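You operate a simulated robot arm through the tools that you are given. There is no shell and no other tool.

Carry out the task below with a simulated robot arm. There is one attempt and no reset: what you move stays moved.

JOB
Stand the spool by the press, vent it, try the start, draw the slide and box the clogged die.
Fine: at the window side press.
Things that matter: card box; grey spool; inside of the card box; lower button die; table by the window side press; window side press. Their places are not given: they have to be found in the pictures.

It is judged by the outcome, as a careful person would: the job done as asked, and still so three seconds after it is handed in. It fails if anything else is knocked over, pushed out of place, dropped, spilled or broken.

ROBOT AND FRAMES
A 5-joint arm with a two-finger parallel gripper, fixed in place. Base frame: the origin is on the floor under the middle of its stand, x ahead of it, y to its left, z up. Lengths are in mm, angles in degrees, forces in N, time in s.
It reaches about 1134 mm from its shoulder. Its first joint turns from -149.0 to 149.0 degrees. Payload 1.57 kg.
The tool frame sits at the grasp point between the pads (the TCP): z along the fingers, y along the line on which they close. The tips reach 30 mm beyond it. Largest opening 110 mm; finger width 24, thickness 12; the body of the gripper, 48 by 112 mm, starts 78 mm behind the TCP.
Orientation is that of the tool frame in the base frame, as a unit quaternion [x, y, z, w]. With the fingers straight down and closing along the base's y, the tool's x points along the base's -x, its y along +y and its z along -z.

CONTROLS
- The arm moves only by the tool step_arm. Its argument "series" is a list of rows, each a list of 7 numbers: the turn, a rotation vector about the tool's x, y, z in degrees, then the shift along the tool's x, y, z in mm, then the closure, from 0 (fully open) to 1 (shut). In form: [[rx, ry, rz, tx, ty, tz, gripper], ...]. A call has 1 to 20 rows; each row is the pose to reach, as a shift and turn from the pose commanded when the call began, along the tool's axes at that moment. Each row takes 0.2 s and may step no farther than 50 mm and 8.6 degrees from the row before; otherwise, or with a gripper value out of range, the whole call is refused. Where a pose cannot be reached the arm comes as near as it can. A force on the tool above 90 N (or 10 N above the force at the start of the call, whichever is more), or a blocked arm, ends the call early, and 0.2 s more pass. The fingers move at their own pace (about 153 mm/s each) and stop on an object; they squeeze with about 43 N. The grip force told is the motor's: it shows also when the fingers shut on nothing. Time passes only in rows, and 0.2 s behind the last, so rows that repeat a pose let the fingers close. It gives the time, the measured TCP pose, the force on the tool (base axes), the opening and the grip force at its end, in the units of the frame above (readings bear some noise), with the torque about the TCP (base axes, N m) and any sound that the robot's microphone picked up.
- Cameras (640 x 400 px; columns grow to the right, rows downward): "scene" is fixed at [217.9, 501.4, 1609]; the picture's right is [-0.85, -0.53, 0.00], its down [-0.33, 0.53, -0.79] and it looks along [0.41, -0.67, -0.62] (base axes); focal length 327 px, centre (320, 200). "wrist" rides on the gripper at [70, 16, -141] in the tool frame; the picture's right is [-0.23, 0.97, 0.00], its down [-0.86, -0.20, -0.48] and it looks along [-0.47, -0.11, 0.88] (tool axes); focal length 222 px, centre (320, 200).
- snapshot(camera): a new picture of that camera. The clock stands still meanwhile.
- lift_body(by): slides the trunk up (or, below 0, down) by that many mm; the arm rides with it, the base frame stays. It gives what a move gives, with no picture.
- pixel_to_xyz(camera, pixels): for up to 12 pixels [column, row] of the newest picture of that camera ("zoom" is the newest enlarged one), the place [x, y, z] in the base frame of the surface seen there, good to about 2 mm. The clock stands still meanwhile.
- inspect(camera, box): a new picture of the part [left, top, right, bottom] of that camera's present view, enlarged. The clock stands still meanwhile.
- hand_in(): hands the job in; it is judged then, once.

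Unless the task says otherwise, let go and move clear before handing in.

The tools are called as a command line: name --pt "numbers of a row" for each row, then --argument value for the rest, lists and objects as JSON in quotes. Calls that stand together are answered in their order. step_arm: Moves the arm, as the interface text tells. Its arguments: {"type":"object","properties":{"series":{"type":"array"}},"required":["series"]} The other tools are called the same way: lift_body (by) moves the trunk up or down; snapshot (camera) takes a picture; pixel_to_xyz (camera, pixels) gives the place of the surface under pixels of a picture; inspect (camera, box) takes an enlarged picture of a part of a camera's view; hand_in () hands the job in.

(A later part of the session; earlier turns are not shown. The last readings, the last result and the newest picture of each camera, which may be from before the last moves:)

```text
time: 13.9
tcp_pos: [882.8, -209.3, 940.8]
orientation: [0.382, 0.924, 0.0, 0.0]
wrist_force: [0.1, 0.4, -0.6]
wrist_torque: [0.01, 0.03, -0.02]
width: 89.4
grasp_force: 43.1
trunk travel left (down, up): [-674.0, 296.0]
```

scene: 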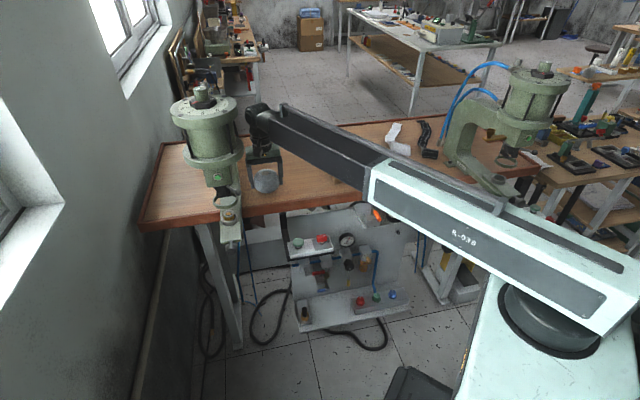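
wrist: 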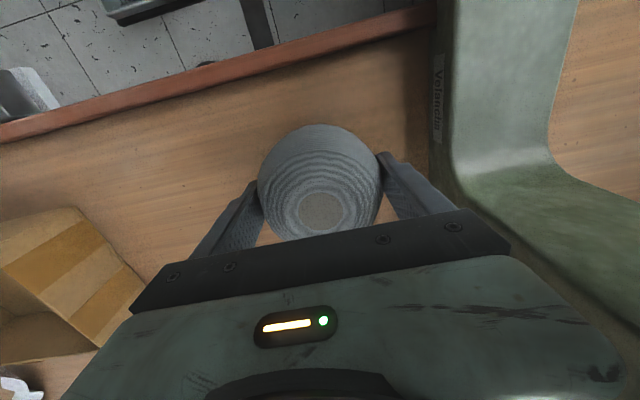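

lift_body --by -1

inspect --camera "scene" --box '[235, 130, 305, 220]'

```text
time: 14.4
tcp_pos: [883.2, -207.0, 938.4]
orientation: [0.384, 0.923, 0.0, 0.001]
wrist_force: [0.1, -0.2, -1.0]
wrist_torque: [0.01, 0.0, -0.03]
width: 89.0
grasp_force: 42.9
trunk travel left (down, up): [-673.0, 297.0]
```

```text
4.44 times, centred on (270, 175) of scene
```

zoom: 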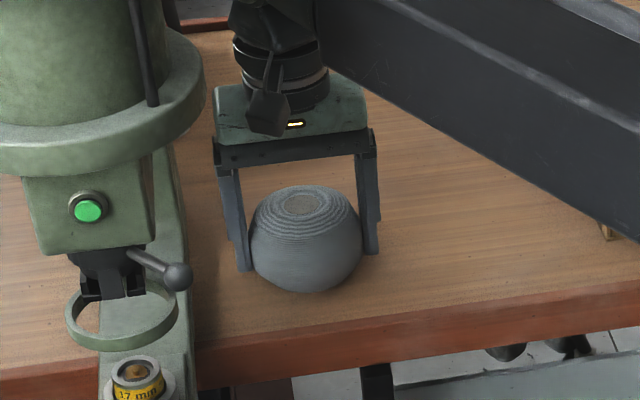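

The force still shows only the spool's weight, so it hasn't touched yet. I'll go down 1 mm at a time.

lift_body --by -1

lift_body --by -1

```text
time: 14.9
tcp_pos: [884.0, -206.9, 939.7]
orientation: [0.383, 0.924, 0.001, 0.0]
wrist_force: [2.2, -0.3, 3.6]
wrist_torque: [-0.02, 0.02, -0.03]
width: 89.2
grasp_force: 42.6
trunk travel left (down, up): [-672.0, 298.0]
```

```text
time: 15.4
tcp_pos: [882.6, -208.0, 939.1]
orientation: [0.382, 0.924, 0.001, 0.001]
wrist_force: [10.7, -2.4, 20.5]
wrist_torque: [-0.15, 0.19, 0.09]
width: 89.1
grasp_force: 43.0
trunk travel left (down, up): [-671.0, 299.0]
```

The spool now presses on the table (20 N). I'll ease up 1 mm and open the fingers.

lift_body --by 1

step_arm --pt "0 0 0 0 0 0 0.15" --pt "0 0 0 0 0 0 0.08" --pt "0 0 0 0 0 0 0.0" --pt "0 0 0 0 0 0 0.0"

snapshot --camera "wrist"

inspect --camera "scene" --box '[235, 130, 305, 220]'

```text
time: 15.9
tcp_pos: [883.5, -208.4, 939.3]
orientation: [0.382, 0.924, -0.001, 0.0]
wrist_force: [5.1, -0.8, 8.1]
wrist_torque: [-0.05, -0.34, -0.01]
width: 89.2
grasp_force: 42.2
trunk travel left (down, up): [-672.0, 298.0]
```

```text
time: 16.9
tcp_pos: [884.1, -207.8, 939.0]
orientation: [0.383, 0.924, -0.001, 0.0]
wrist_force: [0.2, -0.3, -0.2]
wrist_torque: [0.01, 0.03, 0.02]
width: 109.9
grasp_force: 0.0
trunk travel left (down, up): [-672.0, 298.0]
```

```text
taken
```

wrist: 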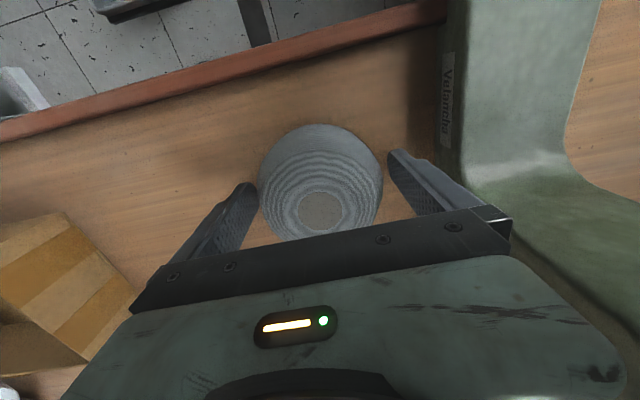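

```text
4.44 times, centred on (270, 175) of scene
```

zoom: 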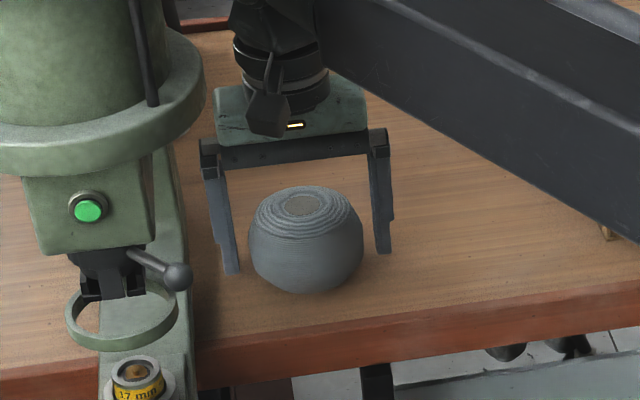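

The spool stands upright on the table, released. I'll rise clear of it, then retract toward the control box and turn the gripper so it can close across the selector bar.

lift_body --by 110

step_arm --pt "0 0 7.5 17 -13 0 0" --pt "0 0 15 35 -26 0 0" --pt "0 0 22.5 52 -38 0 0" --pt "0 0 30 69 -51 0 0" --pt "0 0 37.5 87 -64 0 0" --pt "0 0 45 104 -77 0 0" --pt "0 0 52.5 121 -89 0 0" --pt "0 0 60 139 -102 0 0" --pt "0 0 67.5 156 -115 0 0.1" --pt "0 0 75 173 -128 0 0.2" --pt "0 0 82.5 191 -140 0 0.3" --pt "0 0 90 208 -153 0 0.4"

snapshot --camera "wrist"

snapshot --camera "scene"

```text
time: 18.3
tcp_pos: [883.3, -208.3, 1047.7]
orientation: [0.383, 0.924, 0.0, 0.0]
wrist_force: [0.4, 0.6, -0.4]
wrist_torque: [0.0, 0.05, -0.03]
width: 110.1
grasp_force: 0.0
trunk travel left (down, up): [-782.0, 188.0]
```

```text
time: 20.9
tcp_pos: [627.8, -168.0, 1048.6]
orientation: [0.925, 0.381, 0.001, 0.0]
wrist_force: [-0.1, -0.6, -0.4]
wrist_torque: [-0.01, 0.01, 0.03]
width: 66.0
grasp_force: 0.1
trunk travel left (down, up): [-782.0, 188.0]
```

```text
taken
```

wrist: 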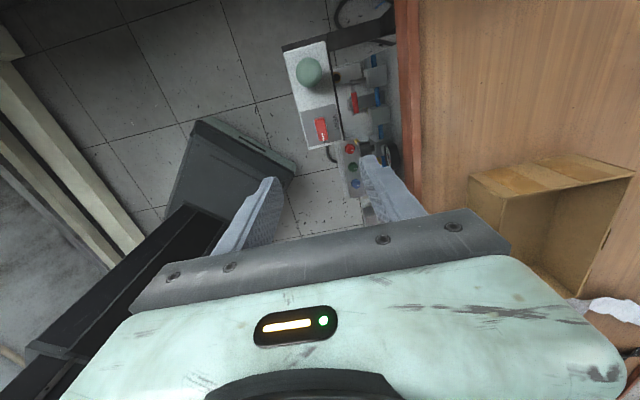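

```text
taken
```

scene: 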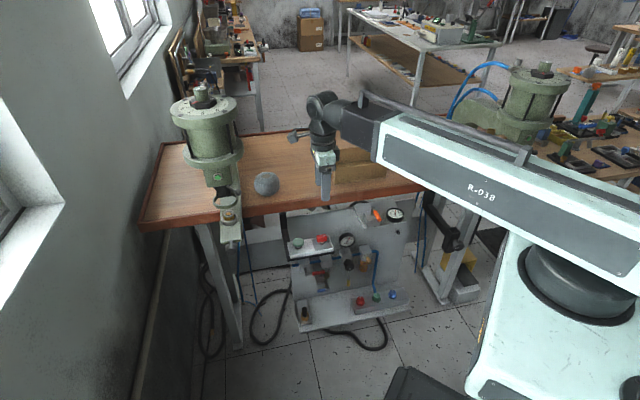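

The gripper is above the control box with the right roll; the selector is at wrist pixel (321,128). I'll zoom to find its exact centre.

inspect --camera "wrist" --box '[270, 30, 370, 170]'

inspect --camera "wrist" --box '[296, 106, 344, 146]'

```text
2.86 times, centred on (320, 100) of wrist
```

zoom: 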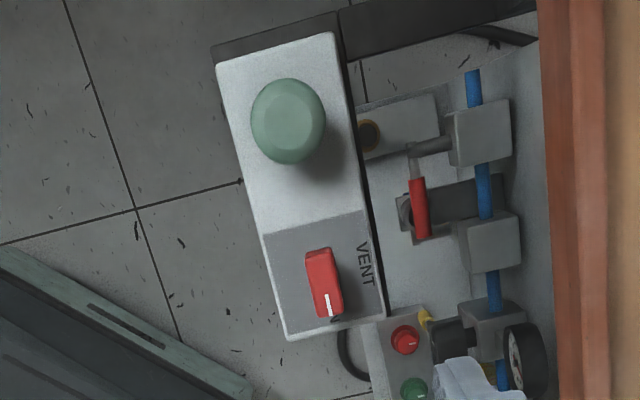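

```text
10.00 times, centred on (320, 126) of wrist
```

zoom: 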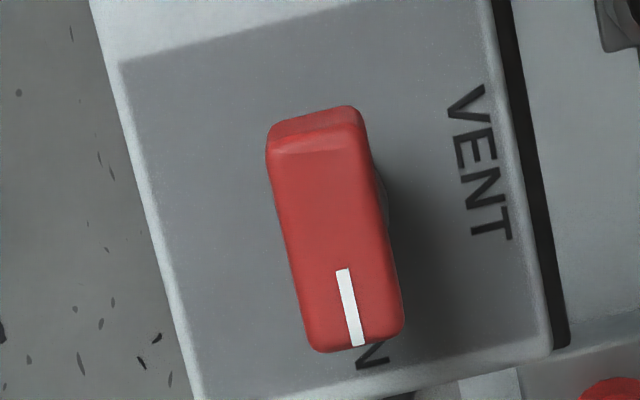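

pixel_to_xyz --camera "zoom" --pixels '[[285, 155], [350, 140], [325, 340], [395, 325], [335, 240], [342, 272], [357, 340], [278, 200], [378, 220], [355, 120], [275, 130], [480, 165]]'

```text
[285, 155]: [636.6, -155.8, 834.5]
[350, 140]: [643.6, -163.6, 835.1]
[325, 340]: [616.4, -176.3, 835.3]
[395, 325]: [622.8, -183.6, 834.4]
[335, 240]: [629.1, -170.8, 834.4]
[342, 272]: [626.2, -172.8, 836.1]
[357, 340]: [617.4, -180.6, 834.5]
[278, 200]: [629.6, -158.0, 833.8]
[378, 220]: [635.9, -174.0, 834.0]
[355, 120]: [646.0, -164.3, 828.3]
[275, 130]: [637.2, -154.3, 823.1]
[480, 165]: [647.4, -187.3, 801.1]
```

The selector's centre is (629.8,-169.8); the TCP reads about 2.7 mm off. I'll re-read the pose with a still row, then correct.

step_arm --pt "0 0 0 0 0 0 0.4"

step_arm --pt "0 0 0 0 0 0 0.4"

```text
time: 21.3
tcp_pos: [627.2, -168.1, 1049.9]
orientation: [0.924, 0.382, 0.0, 0.0]
wrist_force: [-0.2, -0.1, -0.7]
wrist_torque: [0.03, -0.02, -0.02]
width: 66.2
grasp_force: 0.1
trunk travel left (down, up): [-782.0, 188.0]
```

```text
time: 21.7
tcp_pos: [627.5, -168.0, 1049.3]
orientation: [0.924, 0.383, 0.0, 0.0]
wrist_force: [0.5, 0.3, -1.0]
wrist_torque: [0.0, -0.02, 0.0]
width: 65.9
grasp_force: 0.0
trunk travel left (down, up): [-782.0, 188.0]
```

The TCP is steady at (627.5,-168.0). I'll shift 2.9 mm along the closing line, then lower to just above the selector and look again.

step_arm --pt "0 0 0 0.3 2.9 0 0.45" --pt "0 0 0 0.3 2.9 0 0.5"

lift_body --by -170

snapshot --camera "wrist"

inspect --camera "scene" --box '[270, 140, 370, 260]'

```text
time: 22.3
tcp_pos: [629.9, -169.5, 1048.0]
orientation: [0.924, 0.383, 0.0, 0.0]
wrist_force: [0.5, -0.9, 0.8]
wrist_torque: [-0.02, 0.0, 0.02]
width: 55.1
grasp_force: 0.1
trunk travel left (down, up): [-782.0, 188.0]
```

```text
time: 24.3
tcp_pos: [629.3, -169.8, 880.0]
orientation: [0.924, 0.383, 0.001, 0.0]
wrist_force: [-0.5, 0.3, -0.2]
wrist_torque: [0.0, 0.0, 0.01]
width: 54.7
grasp_force: 0.1
trunk travel left (down, up): [-612.0, 358.0]
```

```text
taken
```

wrist: 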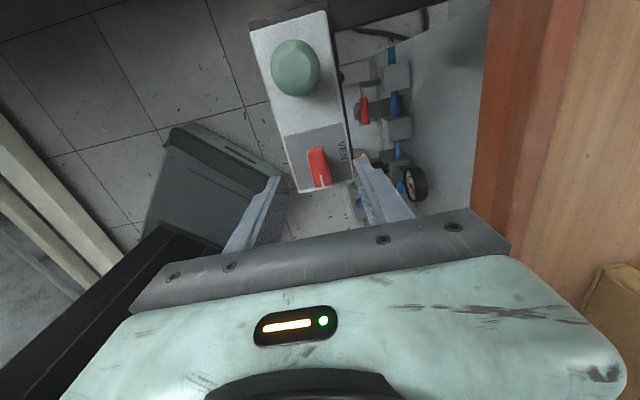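

```text
3.33 times, centred on (320, 200) of scene
```

zoom: 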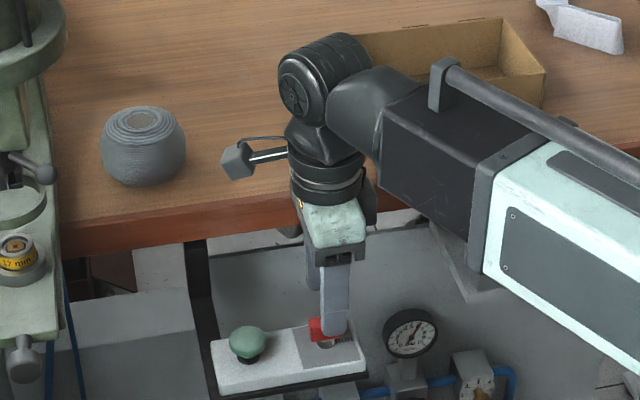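

The bar sits between the fingers, tips about 14 mm above its top, and nothing is touching. I'll lower 42 mm so the pads straddle the selector, then close.

lift_body --by -42

step_arm --pt "0 0 0 0 0 0 0.65" --pt "0 0 0 0 0 0 0.8" --pt "0 0 0 0 0 0 1.0" --pt "0 0 0 0 0 0 1.0" --pt "0 0 0 0 0 0 1.0"

snapshot --camera "wrist"

inspect --camera "scene" --box '[270, 200, 370, 270]'

```text
time: 25.1
tcp_pos: [628.7, -170.5, 836.7]
orientation: [0.924, 0.383, 0.001, 0.0]
wrist_force: [0.5, 0.0, -0.5]
wrist_torque: [0.0, -0.01, 0.01]
width: 54.9
grasp_force: 0.0
trunk travel left (down, up): [-570.0, 400.0]
```

```text
time: 26.3
tcp_pos: [629.1, -170.2, 837.1]
orientation: [0.924, 0.383, 0.0, 0.0]
wrist_force: [-6.2, 4.6, -5.9]
wrist_torque: [0.25, 0.1, -0.03]
width: 17.4
grasp_force: 32.9
trunk travel left (down, up): [-570.0, 400.0]
```

```text
taken
```

wrist: 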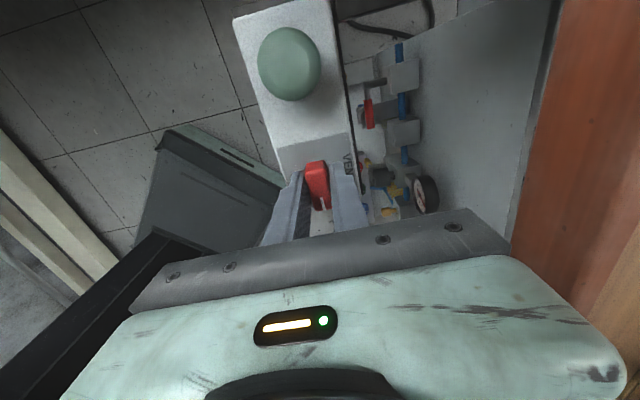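

```text
5.71 times, centred on (320, 235) of scene
```

zoom: 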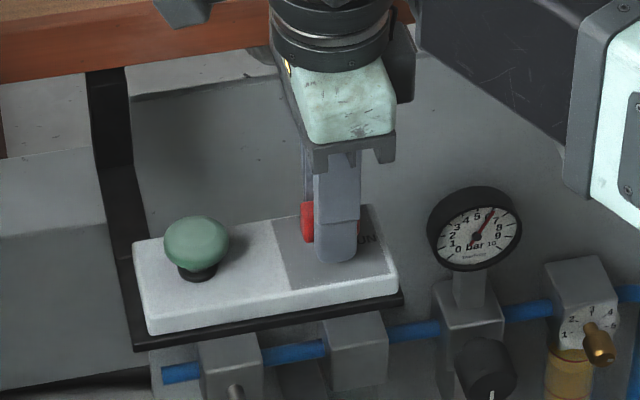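

The bar is gripped at 17 mm, mark still at RUN. I'll turn it 90° counter-clockwise (seen from above) toward VENT.

step_arm --pt "0 0 -7.5 0 0 0 1" --pt "0 0 -15 0 0 0 1" --pt "0 0 -22.5 0 0 0 1" --pt "0 0 -30 0 0 0 1" --pt "0 0 -37.5 0 0 0 1" --pt "0 0 -45 0 0 0 1" --pt "0 0 -52.5 0 0 0 1" --pt "0 0 -60 0 0 0 1" --pt "0 0 -67.5 0 0 0 1" --pt "0 0 -75 0 0 0 1" --pt "0 0 -82.5 0 0 0 1" --pt "0 0 -90 0 0 0 1" --pt "0 0 -90 0 0 0 1"

snapshot --camera "wrist"

inspect --camera "scene" --box '[270, 200, 370, 270]'

inspect --camera "scene" --box '[180, 160, 420, 320]'

```text
time: 29.1
tcp_pos: [629.6, -170.6, 837.3]
orientation: [0.382, 0.924, 0.001, -0.001]
wrist_force: [-12.4, 10.8, -13.2]
wrist_torque: [0.66, 0.71, 0.0]
width: 17.5
grasp_force: 32.0
trunk travel left (down, up): [-570.0, 400.0]
```

```text
taken
```

wrist: 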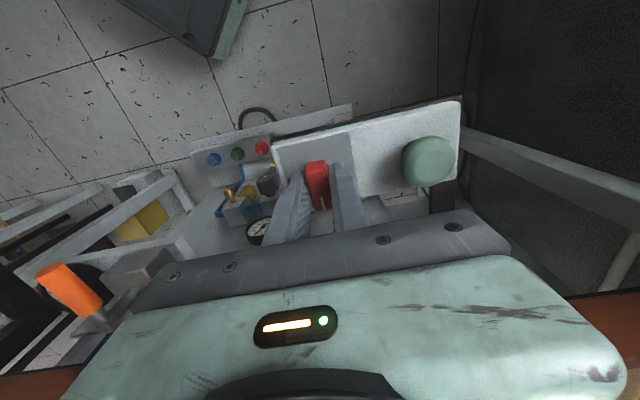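

```text
5.71 times, centred on (320, 235) of scene
```

zoom: 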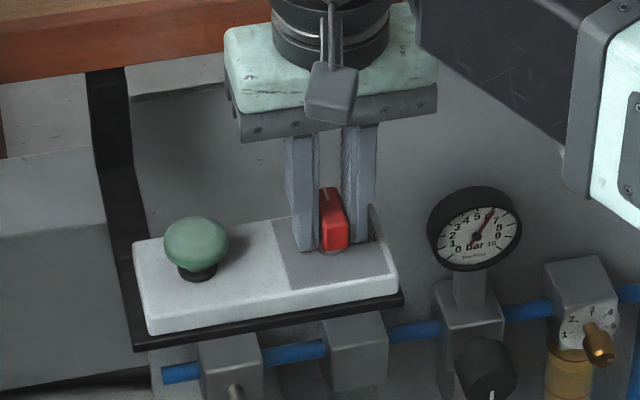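

```text
2.50 times, centred on (300, 240) of scene
```

zoom: 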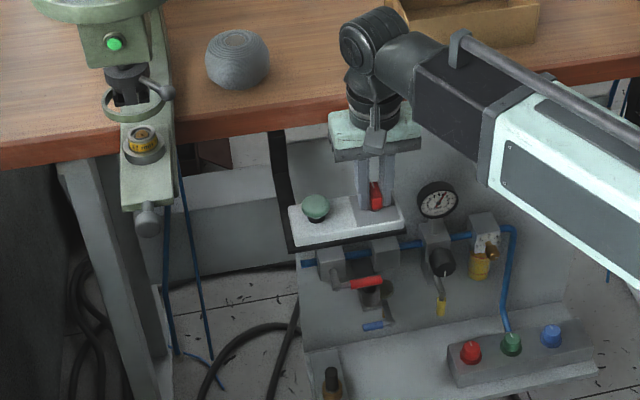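

The bar is now turned to VENT, with its lower end pointing back. I'll release it and look at the gauges and the lamp.

step_arm --pt "0 0 0 0 0 0 0.8" --pt "0 0 0 0 0 0 0.65" --pt "0 0 0 0 0 0 0.6"

lift_body --by 70

snapshot --camera "wrist"

inspect --camera "scene" --box '[285, 220, 365, 270]'

inspect --camera "scene" --box '[205, 165, 253, 205]'

snapshot --camera "scene"

```text
time: 29.9
tcp_pos: [629.7, -169.6, 837.1]
orientation: [0.383, 0.924, 0.0, 0.0]
wrist_force: [0.2, -0.7, -0.5]
wrist_torque: [0.01, -0.01, -0.01]
width: 43.9
grasp_force: 0.1
trunk travel left (down, up): [-570.0, 400.0]
```

```text
time: 31.0
tcp_pos: [629.7, -170.6, 907.0]
orientation: [0.384, 0.923, 0.0, 0.0]
wrist_force: [0.2, -0.4, -0.3]
wrist_torque: [0.0, 0.0, 0.03]
width: 44.1
grasp_force: 0.1
trunk travel left (down, up): [-640.0, 330.0]
```

```text
taken
```

wrist: 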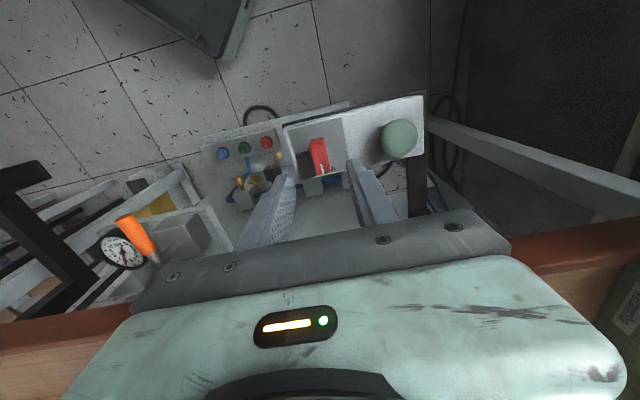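

```text
8.00 times, centred on (325, 245) of scene
```

zoom: 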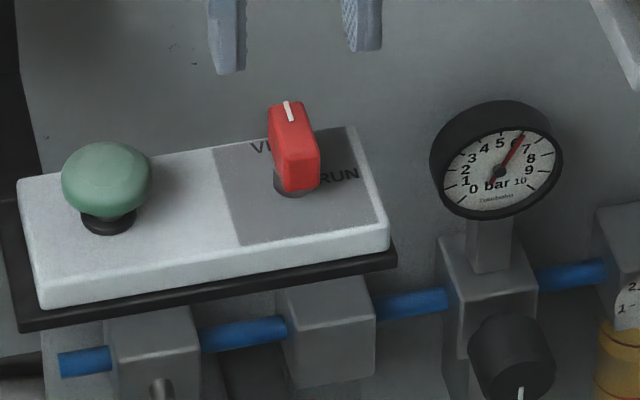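

```text
10.00 times, centred on (229, 185) of scene
```

zoom: 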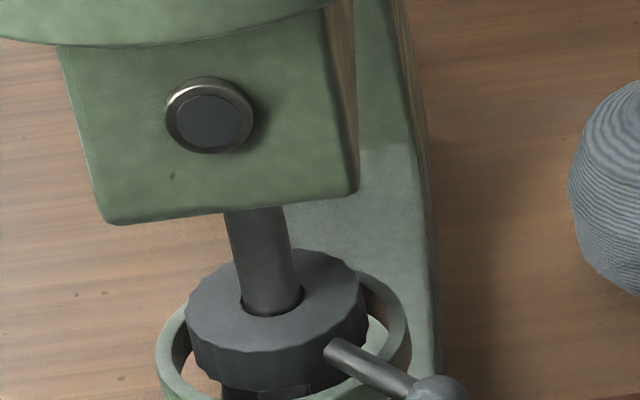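

```text
taken
```

scene: 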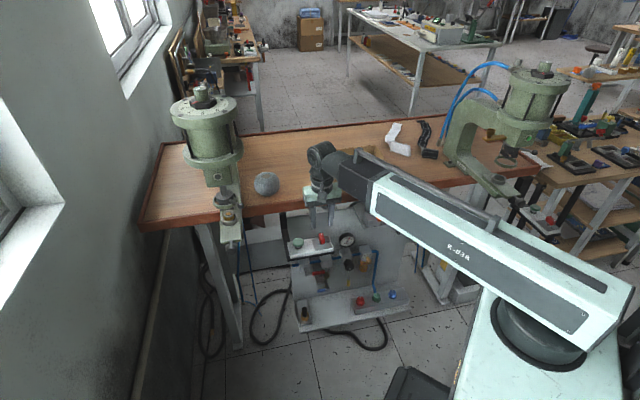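

Venting worked: the mark is at VENT, the press lamp has gone dark, and the ram has dropped (black collar now at the ring). I'll look closer at where the ram sits relative to the die.

inspect --camera "scene" --box '[206, 180, 262, 250]'

inspect --camera "scene" --box '[212, 192, 248, 222]'

inspect --camera "wrist" --box '[80, 80, 460, 290]'

```text
5.71 times, centred on (234, 215) of scene
```

zoom: 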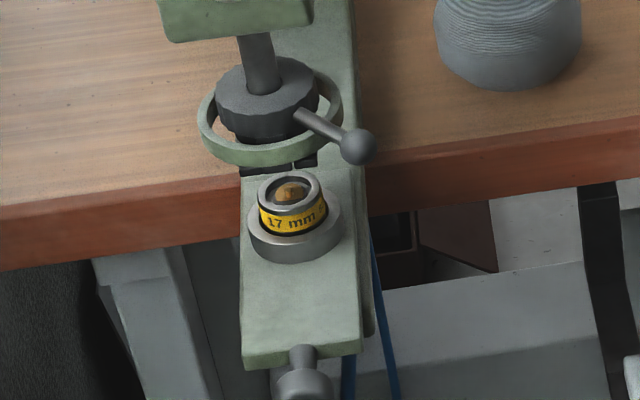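

```text
13.33 times, centred on (230, 207) of scene
```

zoom: 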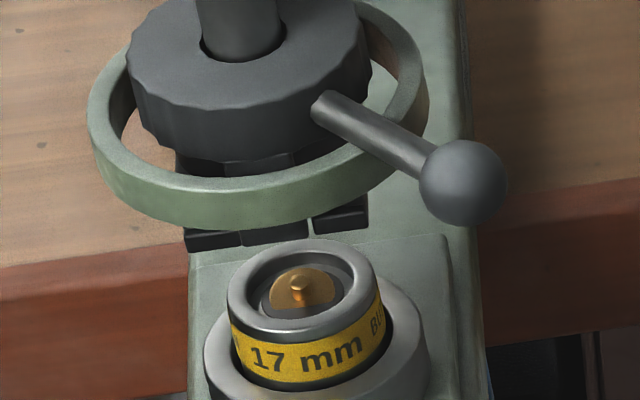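

```text
1.68 times, centred on (270, 185) of wrist
```

zoom: 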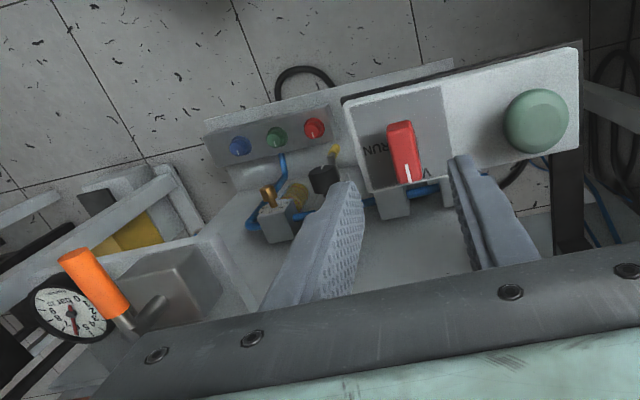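

The ram is down, the box's selector is at VENT, and the die is visible just in front of the chuck. Next I'll try the start: fingers closed, move over the green mushroom at (685,-112).

step_arm --pt "0 0 0 0.5 20 0 0.7" --pt "0 0 0 1 40 0 0.85" --pt "0 0 0 1.5 60 0 1" --pt "0 0 0 1.8 79.8 0 1" --pt "0 0 0 1.8 79.8 0 1"

snapshot --camera "wrist"

inspect --camera "scene" --box '[270, 190, 350, 270]'

```text
time: 32.2
tcp_pos: [685.2, -113.6, 906.8]
orientation: [0.383, 0.924, -0.001, 0.0]
wrist_force: [0.0, 0.0, 0.8]
wrist_torque: [0.01, 0.0, -0.01]
width: 0.0
grasp_force: 21.4
trunk travel left (down, up): [-640.0, 330.0]
```

```text
taken
```

wrist: 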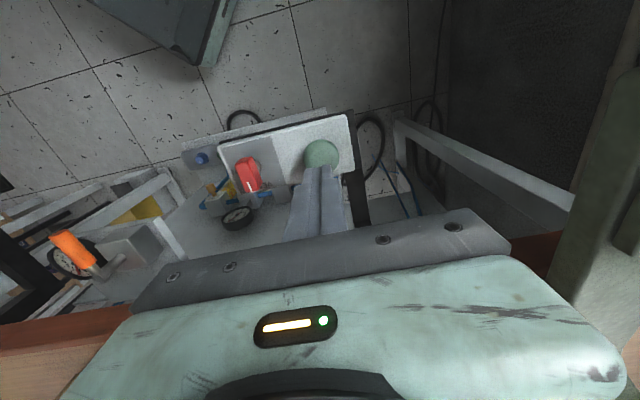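

```text
5.00 times, centred on (310, 230) of scene
```

zoom: 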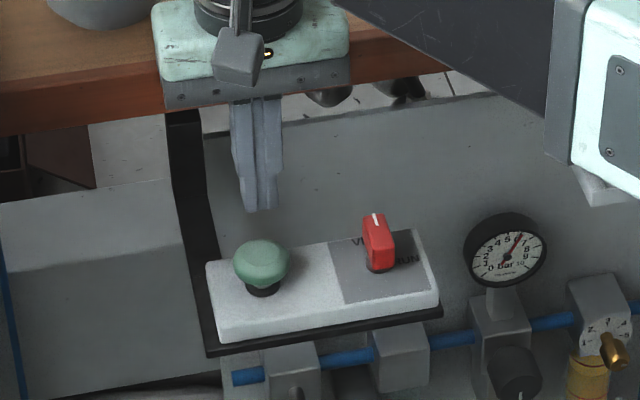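

The closed tips are right above the mushroom. I'll lower to just above it, then press in small steps watching force and sound.

lift_body --by -40

lift_body --by -4

lift_body --by -3

```text
time: 33.0
tcp_pos: [683.3, -113.7, 866.0]
orientation: [0.382, 0.924, 0.0, 0.0]
wrist_force: [0.3, 0.2, 0.5]
wrist_torque: [-0.01, 0.04, 0.02]
width: 0.0
grasp_force: 20.1
trunk travel left (down, up): [-600.0, 370.0]
```

```text
time: 33.5
tcp_pos: [683.0, -112.2, 862.8]
orientation: [0.383, 0.924, 0.0, 0.0]
wrist_force: [-0.6, 0.0, -0.3]
wrist_torque: [0.05, 0.02, -0.01]
width: 0.0
grasp_force: 20.9
trunk travel left (down, up): [-596.0, 374.0]
```

```text
time: 34.1
tcp_pos: [684.8, -112.2, 859.9]
orientation: [0.383, 0.924, 0.0, 0.001]
wrist_force: [0.5, -0.3, 1.2]
wrist_torque: [0.03, 0.0, 0.06]
width: 0.0
grasp_force: 21.7
trunk travel left (down, up): [-593.0, 377.0]
```

lift_body --by -2

lift_body --by -2

inspect --camera "scene" --box '[285, 220, 345, 265]'

```text
time: 34.6
tcp_pos: [683.6, -113.2, 857.6]
orientation: [0.383, 0.924, 0.0, 0.0]
wrist_force: [-0.2, -0.3, 2.6]
wrist_torque: [-0.02, -0.02, 0.02]
width: 0.0
grasp_force: 21.3
trunk travel left (down, up): [-591.0, 379.0]
```

```text
time: 35.1
tcp_pos: [684.6, -112.0, 855.1]
orientation: [0.383, 0.924, -0.001, 0.0]
wrist_force: [0.9, -0.7, 1.8]
wrist_torque: [0.01, 0.0, 0.02]
width: 0.1
grasp_force: 21.4
trunk travel left (down, up): [-589.0, 381.0]
```

```text
8.89 times, centred on (315, 242) of scene
```

zoom: 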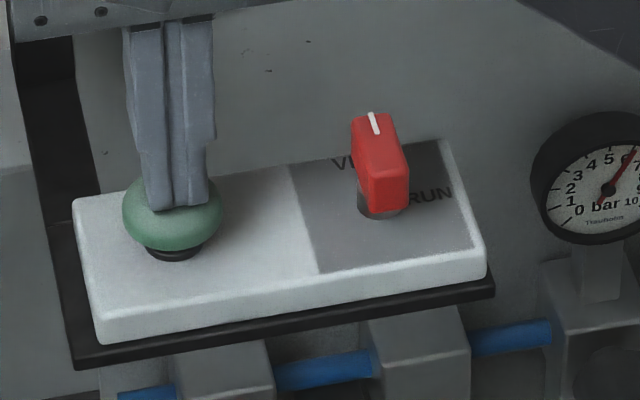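

The button is going down with a light spring (about 2–3 N). I'll keep pressing until it bottoms.

lift_body --by -2

lift_body --by -1.5

lift_body --by -1

inspect --camera "scene" --box '[285, 220, 345, 265]'

inspect --camera "scene" --box '[206, 165, 262, 250]'

```text
time: 35.6
tcp_pos: [684.4, -113.9, 854.0]
orientation: [0.383, 0.924, 0.0, 0.0]
wrist_force: [0.6, -0.3, 2.0]
wrist_torque: [0.01, -0.02, 0.02]
width: 0.0
grasp_force: 21.1
trunk travel left (down, up): [-587.0, 383.0]
```

```text
time: 36.1
tcp_pos: [685.3, -112.5, 852.7]
orientation: [0.383, 0.924, 0.0, 0.0]
wrist_force: [1.3, -0.6, 3.3]
wrist_torque: [0.01, -0.03, 0.02]
width: 0.0
grasp_force: 21.1
trunk travel left (down, up): [-585.0, 385.0]
heard: click
```

```text
time: 36.6
tcp_pos: [682.7, -113.6, 850.3]
orientation: [0.383, 0.924, 0.0, 0.0]
wrist_force: [1.1, -1.0, 2.9]
wrist_torque: [-0.02, -0.05, -0.02]
width: 0.1
grasp_force: 21.7
trunk travel left (down, up): [-584.0, 386.0]
```

```text
8.89 times, centred on (315, 242) of scene
```

zoom: 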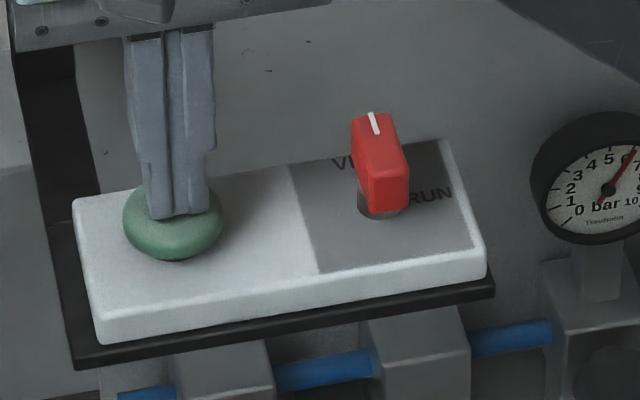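

```text
4.71 times, centred on (234, 208) of scene
```

zoom: 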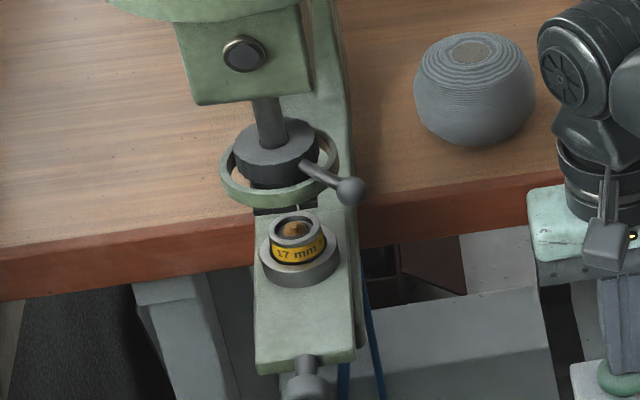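

A click was heard and the press stayed still: the start is dead. I'll rise off the button and then examine the slide's knob.

lift_body --by 196

inspect --camera "scene" --box '[215, 228, 255, 258]'

pixel_to_xyz --camera "zoom" --pixels '[[245, 190], [245, 215], [245, 245], [245, 275], [245, 300], [200, 260], [290, 260], [225, 195], [265, 195], [140, 200], [350, 170], [245, 170]]'

snapshot --camera "scene"

```text
time: 38.8
tcp_pos: [684.5, -113.2, 1046.6]
orientation: [0.383, 0.924, 0.0, 0.0]
wrist_force: [0.2, 0.3, 0.7]
wrist_torque: [0.01, -0.03, 0.02]
width: 0.0
grasp_force: 21.2
trunk travel left (down, up): [-780.0, 190.0]
```

```text
13.33 times, centred on (235, 243) of scene
```

zoom: 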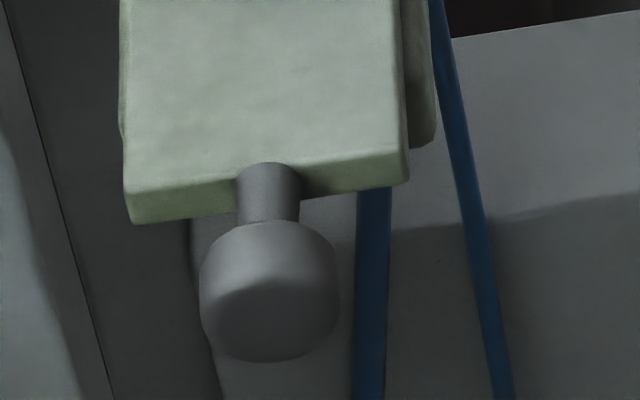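

```text
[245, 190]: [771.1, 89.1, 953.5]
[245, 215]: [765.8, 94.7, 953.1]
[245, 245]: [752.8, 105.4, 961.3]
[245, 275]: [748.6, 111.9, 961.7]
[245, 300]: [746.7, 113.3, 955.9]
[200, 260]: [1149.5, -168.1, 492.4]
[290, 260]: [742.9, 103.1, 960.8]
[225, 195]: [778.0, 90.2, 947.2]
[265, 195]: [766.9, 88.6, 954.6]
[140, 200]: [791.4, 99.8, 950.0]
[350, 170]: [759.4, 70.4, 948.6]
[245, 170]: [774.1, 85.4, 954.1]
```

```text
taken
```

scene: 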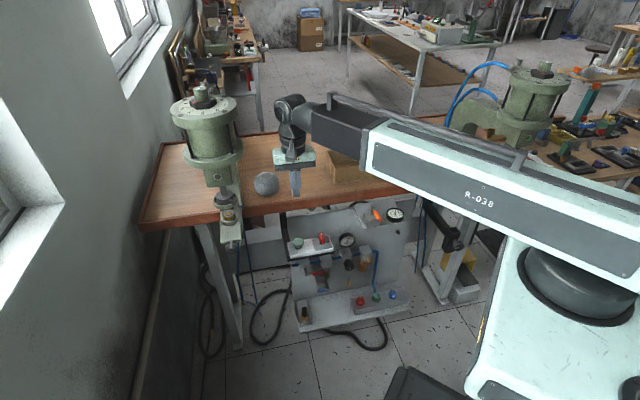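

The knob is a drum about 28 mm across, axis at z≈947.5, near (749,110), just in front of the slide end. The wrist could come close to the press flange there, so I'll first test in free air whether the tool can tilt so the wrist leans away from the press.

step_arm --pt "0 -7 0 0 0 0 0.5" --pt "0 -14 0 0 0 0 0.5" --pt "0 -18 0 0 0 0 0.5" --pt "0 -18 0 0 0 0 0.5"

snapshot --camera "scene"

snapshot --camera "wrist"

```text
time: 39.8
tcp_pos: [684.0, -113.9, 1059.1]
orientation: [0.378, 0.912, -0.06, 0.145]
wrist_force: [-0.8, -0.6, 0.2]
wrist_torque: [0.0, -0.03, 0.01]
width: 54.9
grasp_force: 0.1
out of reach, approached as far as the arm can: row 2, 3, 4
trunk travel left (down, up): [-780.0, 190.0]
```

```text
taken
```

scene: 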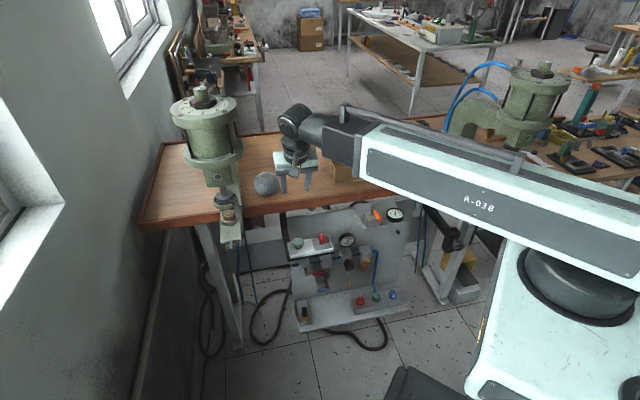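

```text
taken
```

wrist: 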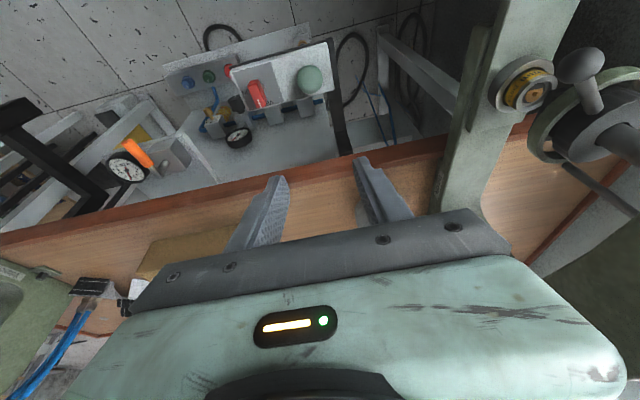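

The tilt was reached exactly (about 18°, leaning away from the press); only the height rose, which the trunk can correct. This view also shows the die and slide (wrist 500–560, 60–130), so I'll zoom on it.

inspect --camera "wrist" --box '[440, 0, 640, 200]'

inspect --camera "wrist" --box '[480, 30, 640, 160]'

pixel_to_xyz --camera "wrist" --pixels '[[578, 66], [600, 60], [530, 85], [515, 85], [535, 95], [550, 80], [500, 110], [545, 130], [600, 120], [560, 165], [510, 20], [560, 20]]'

```text
2.00 times, centred on (540, 100) of wrist
```

zoom: 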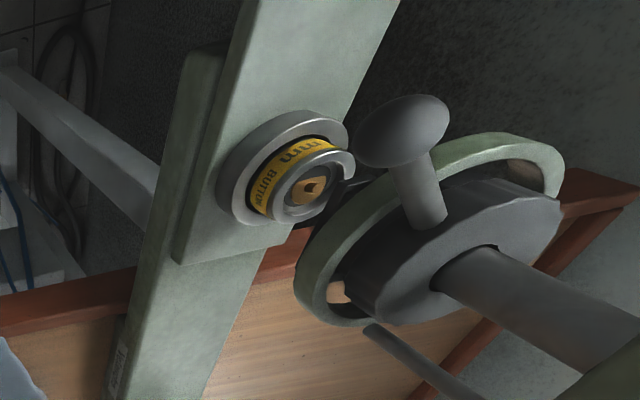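

```text
3.08 times, centred on (560, 95) of wrist
```

zoom: 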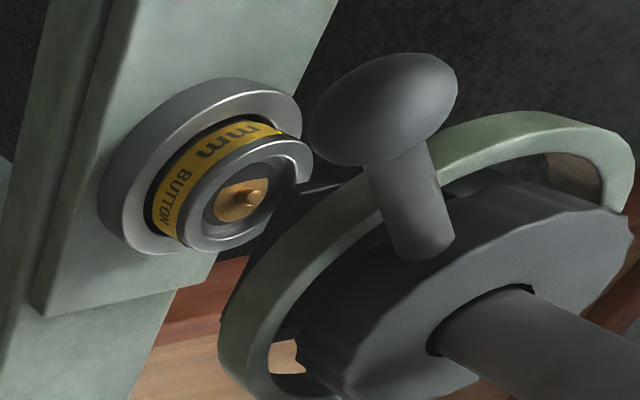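

```text
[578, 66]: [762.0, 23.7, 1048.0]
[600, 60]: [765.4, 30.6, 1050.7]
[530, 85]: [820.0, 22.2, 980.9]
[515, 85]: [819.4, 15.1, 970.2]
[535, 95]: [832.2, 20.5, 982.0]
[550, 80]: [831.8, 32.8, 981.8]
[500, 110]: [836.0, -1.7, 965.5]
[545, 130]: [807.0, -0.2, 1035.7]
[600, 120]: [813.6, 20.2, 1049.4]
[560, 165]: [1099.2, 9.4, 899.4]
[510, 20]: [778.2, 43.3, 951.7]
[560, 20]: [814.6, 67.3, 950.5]
```

The ram's ball lever is now at about (763,27,1050), so I'll avoid it: first move out away from the press, then across to the knob, staying high.

step_arm --pt "0 0 0 42.7 0 -13.9 0.4" --pt "0 0 0 85.4 0 -27.9 0.4" --pt "0 0 0 127.2 0 -41.5 0.4" --pt "0 0 0 127.2 41 -41.5 0.4" --pt "0 0 0 127.2 82 -41.5 0.4" --pt "0 0 0 127.2 123 -41.5 0.4" --pt "0 0 0 127.2 164 -41.5 0.4" --pt "0 0 0 127.2 204 -41.5 0.4" --pt "0 0 0 127.2 204 -41.5 0.4"

snapshot --camera "wrist"

snapshot --camera "scene"

```text
time: 41.8
tcp_pos: [733.9, 125.4, 1060.0]
orientation: [0.379, 0.912, -0.061, 0.145]
wrist_force: [0.6, -0.1, -0.3]
wrist_torque: [-0.06, 0.01, -0.01]
width: 66.1
grasp_force: 0.1
out of reach, approached as far as the arm can: row 2, 3
trunk travel left (down, up): [-780.0, 190.0]
```

```text
taken
```

wrist: 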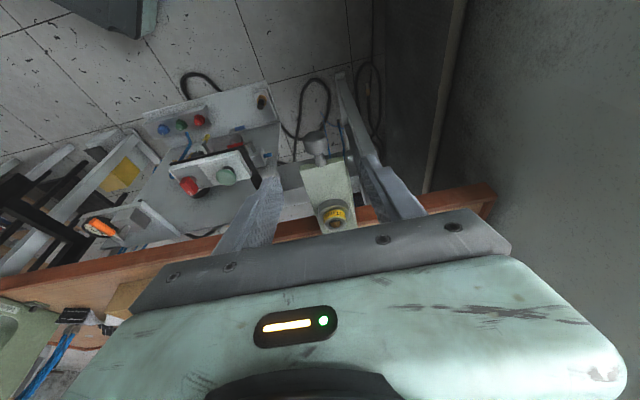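

```text
taken
```

scene: 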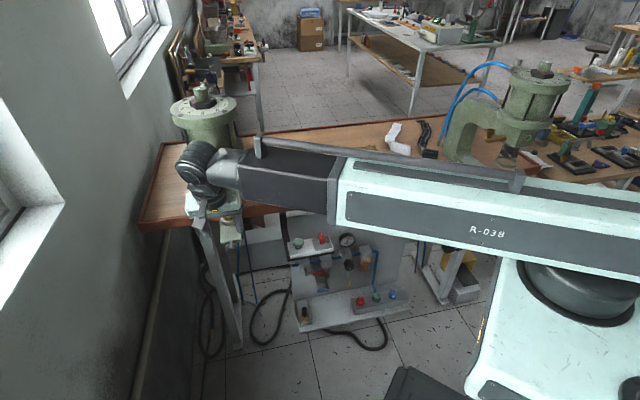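

The knob shows between the fingers at wrist (316,145), with the die at (334,213). I'll zoom and measure the knob and die.

inspect --camera "wrist" --box '[276, 115, 376, 245]'

inspect --camera "wrist" --box '[292, 120, 348, 180]'

pixel_to_xyz --camera "wrist" --pixels '[[316, 133], [316, 140], [316, 148], [308, 142], [325, 142], [320, 160], [310, 166], [338, 160], [334, 207], [334, 218], [325, 213], [343, 213]]'

```text
3.08 times, centred on (326, 180) of wrist
```

zoom: 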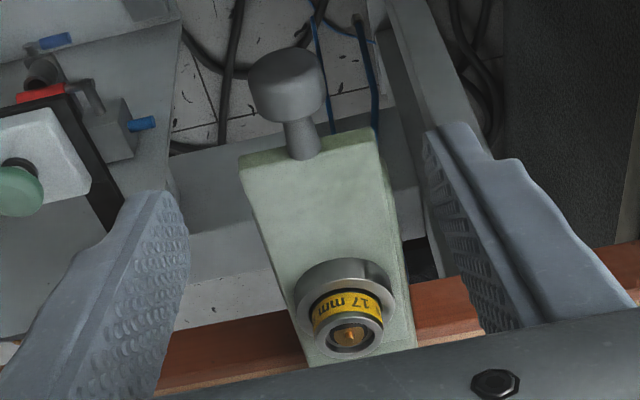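

```text
6.67 times, centred on (320, 150) of wrist
```

zoom: 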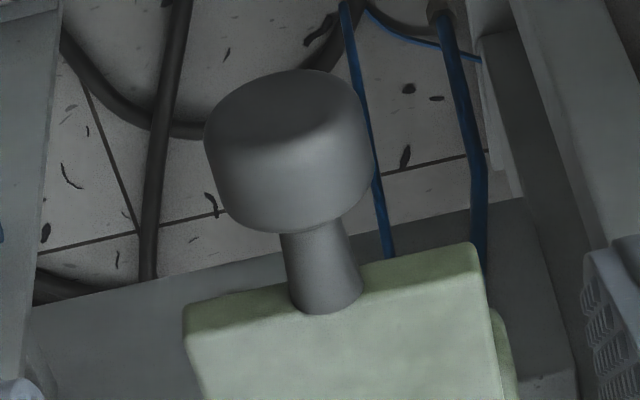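

```text
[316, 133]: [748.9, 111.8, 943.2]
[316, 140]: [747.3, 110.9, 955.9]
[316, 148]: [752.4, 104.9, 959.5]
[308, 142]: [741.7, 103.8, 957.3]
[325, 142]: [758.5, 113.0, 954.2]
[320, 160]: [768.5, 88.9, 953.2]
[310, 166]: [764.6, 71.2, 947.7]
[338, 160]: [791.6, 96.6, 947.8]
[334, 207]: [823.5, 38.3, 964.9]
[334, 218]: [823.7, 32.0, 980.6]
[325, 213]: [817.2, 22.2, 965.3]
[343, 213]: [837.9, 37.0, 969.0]
```

pixel_to_xyz --camera "zoom" --pixels '[[285, 100], [285, 150], [290, 190], [295, 222], [215, 150], [360, 110], [355, 190], [228, 200], [320, 260], [330, 300], [215, 320], [480, 255]]'

```text
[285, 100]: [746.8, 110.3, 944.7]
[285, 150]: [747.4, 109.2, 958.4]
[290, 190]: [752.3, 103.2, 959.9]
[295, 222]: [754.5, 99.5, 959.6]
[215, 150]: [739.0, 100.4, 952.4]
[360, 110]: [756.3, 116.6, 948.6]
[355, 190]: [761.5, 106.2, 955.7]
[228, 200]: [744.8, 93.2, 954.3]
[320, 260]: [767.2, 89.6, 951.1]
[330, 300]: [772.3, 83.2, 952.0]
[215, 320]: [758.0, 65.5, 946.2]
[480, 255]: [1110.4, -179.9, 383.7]
```

The knob drum spans u≈592–620 and n≈-465 to -450 with axis z≈946, centre (752,105). I'll shift above it and lower the trunk so the pads straddle the drum.

step_arm --pt "0 0 0 -13 -0.8 4.2 0.4" --pt "0 0 0 -25.8 -1.6 8.4 0.4" --pt "0 0 0 -25.8 -1.6 8.4 0.4"

lift_body --by -60

snapshot --camera "wrist"

snapshot --camera "scene"

```text
time: 42.6
tcp_pos: [752.9, 105.7, 1060.4]
orientation: [0.377, 0.913, -0.059, 0.145]
wrist_force: [0.5, 0.2, -0.4]
wrist_torque: [-0.01, 0.0, 0.04]
width: 66.1
grasp_force: 0.0
trunk travel left (down, up): [-780.0, 190.0]
```

```text
time: 43.6
tcp_pos: [752.2, 105.8, 998.8]
orientation: [0.378, 0.912, -0.06, 0.145]
wrist_force: [0.3, -0.1, -1.1]
wrist_torque: [-0.02, 0.02, -0.01]
width: 65.8
grasp_force: 0.0
trunk travel left (down, up): [-720.0, 250.0]
```

```text
taken
```

wrist: 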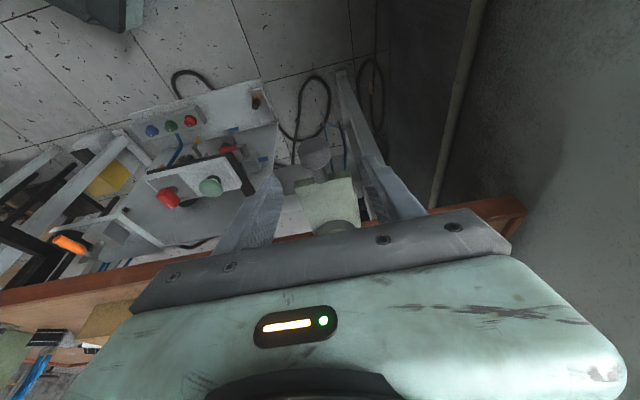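

```text
taken
```

scene: 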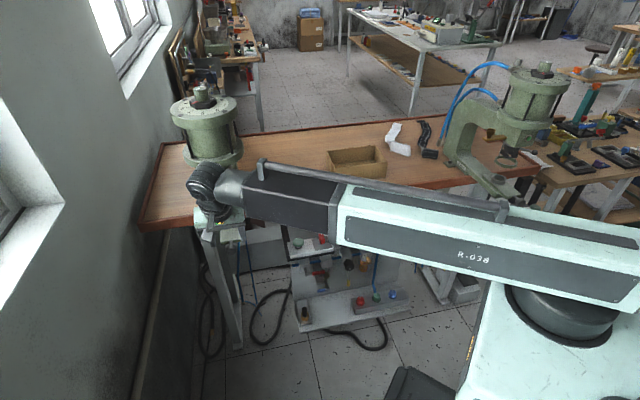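

The knob lies between the fingers at wrist (315,152). I'll lower the remaining 53 mm in two steps and look again.

lift_body --by -30

lift_body --by -23

inspect --camera "wrist" --box '[220, 90, 440, 250]'

inspect --camera "scene" --box '[170, 150, 280, 260]'

```text
time: 44.3
tcp_pos: [752.7, 106.2, 967.9]
orientation: [0.379, 0.912, -0.061, 0.145]
wrist_force: [0.0, -0.3, 1.4]
wrist_torque: [0.0, 0.03, -0.01]
width: 66.0
grasp_force: 0.0
trunk travel left (down, up): [-690.0, 280.0]
```

```text
time: 45.0
tcp_pos: [752.1, 106.2, 947.1]
orientation: [0.378, 0.912, -0.059, 0.145]
wrist_force: [0.2, -0.2, 0.5]
wrist_torque: [-0.02, 0.02, 0.0]
width: 65.9
grasp_force: 0.1
trunk travel left (down, up): [-667.0, 303.0]
```

```text
2.50 times, centred on (330, 170) of wrist
```

zoom: 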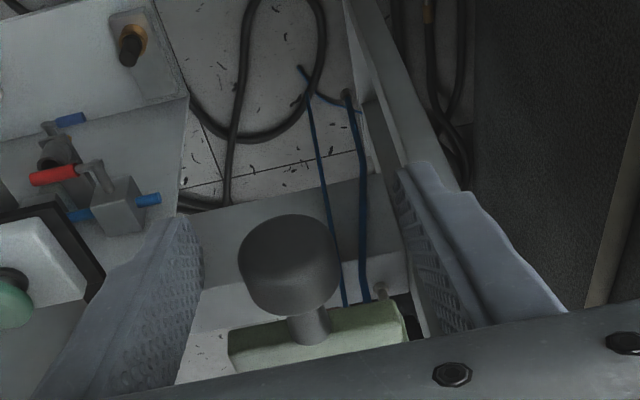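

```text
3.64 times, centred on (225, 205) of scene
```

zoom: 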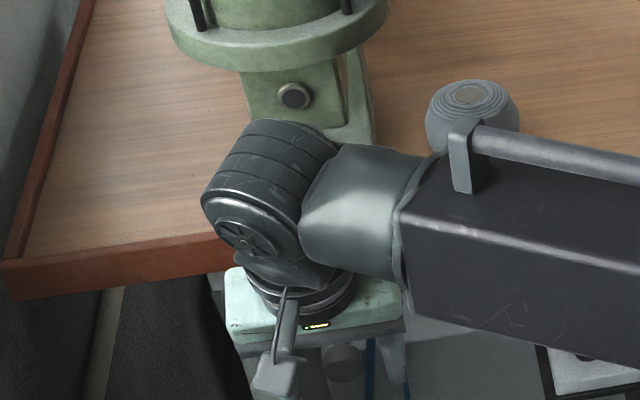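

The knob is centred between the pads with no contact. I'll close on it.

step_arm --pt "0 0 0 0 0 0 0.6" --pt "0 0 0 0 0 0 0.75" --pt "0 0 0 0 0 0 1" --pt "0 0 0 0 0 0 1"

```text
time: 46.0
tcp_pos: [751.5, 103.9, 945.7]
orientation: [0.379, 0.912, -0.061, 0.142]
wrist_force: [-16.4, -11.4, -11.3]
wrist_torque: [-0.18, -0.08, -0.22]
width: 27.5
grasp_force: 38.1
trunk travel left (down, up): [-667.0, 303.0]
```

The knob is held at 27.5 mm, with a slight sideways load. I'll ease 1 mm sideways and draw the slide outward gently, 8 mm per row, for the first 32 mm.

step_arm --pt "0 0 0 0 -1 0 1" --pt "0 0 0 7.6 -1 -2.5 1" --pt "0 0 0 15.2 -1 -5 1" --pt "0 0 0 22.8 -1 -7.4 1" --pt "0 0 0 30.4 -1 -9.9 1"

inspect --camera "wrist" --box '[220, 90, 440, 250]'

inspect --camera "scene" --box '[170, 150, 280, 260]'

```text
time: 47.2
tcp_pos: [729.3, 127.2, 945.9]
orientation: [0.378, 0.912, -0.06, 0.144]
wrist_force: [-5.5, -6.0, -4.7]
wrist_torque: [-0.59, -0.65, -0.03]
width: 27.4
grasp_force: 37.6
trunk travel left (down, up): [-667.0, 303.0]
```

```text
2.50 times, centred on (330, 170) of wrist
```

zoom: 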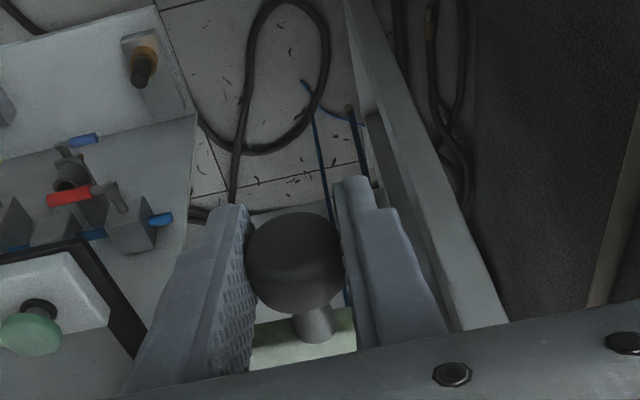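

```text
3.64 times, centred on (225, 205) of scene
```

zoom: 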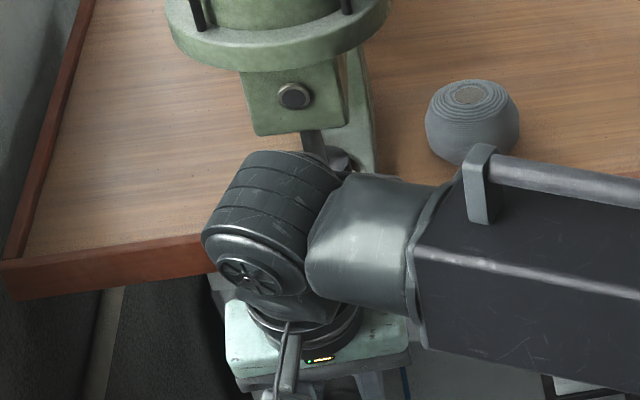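

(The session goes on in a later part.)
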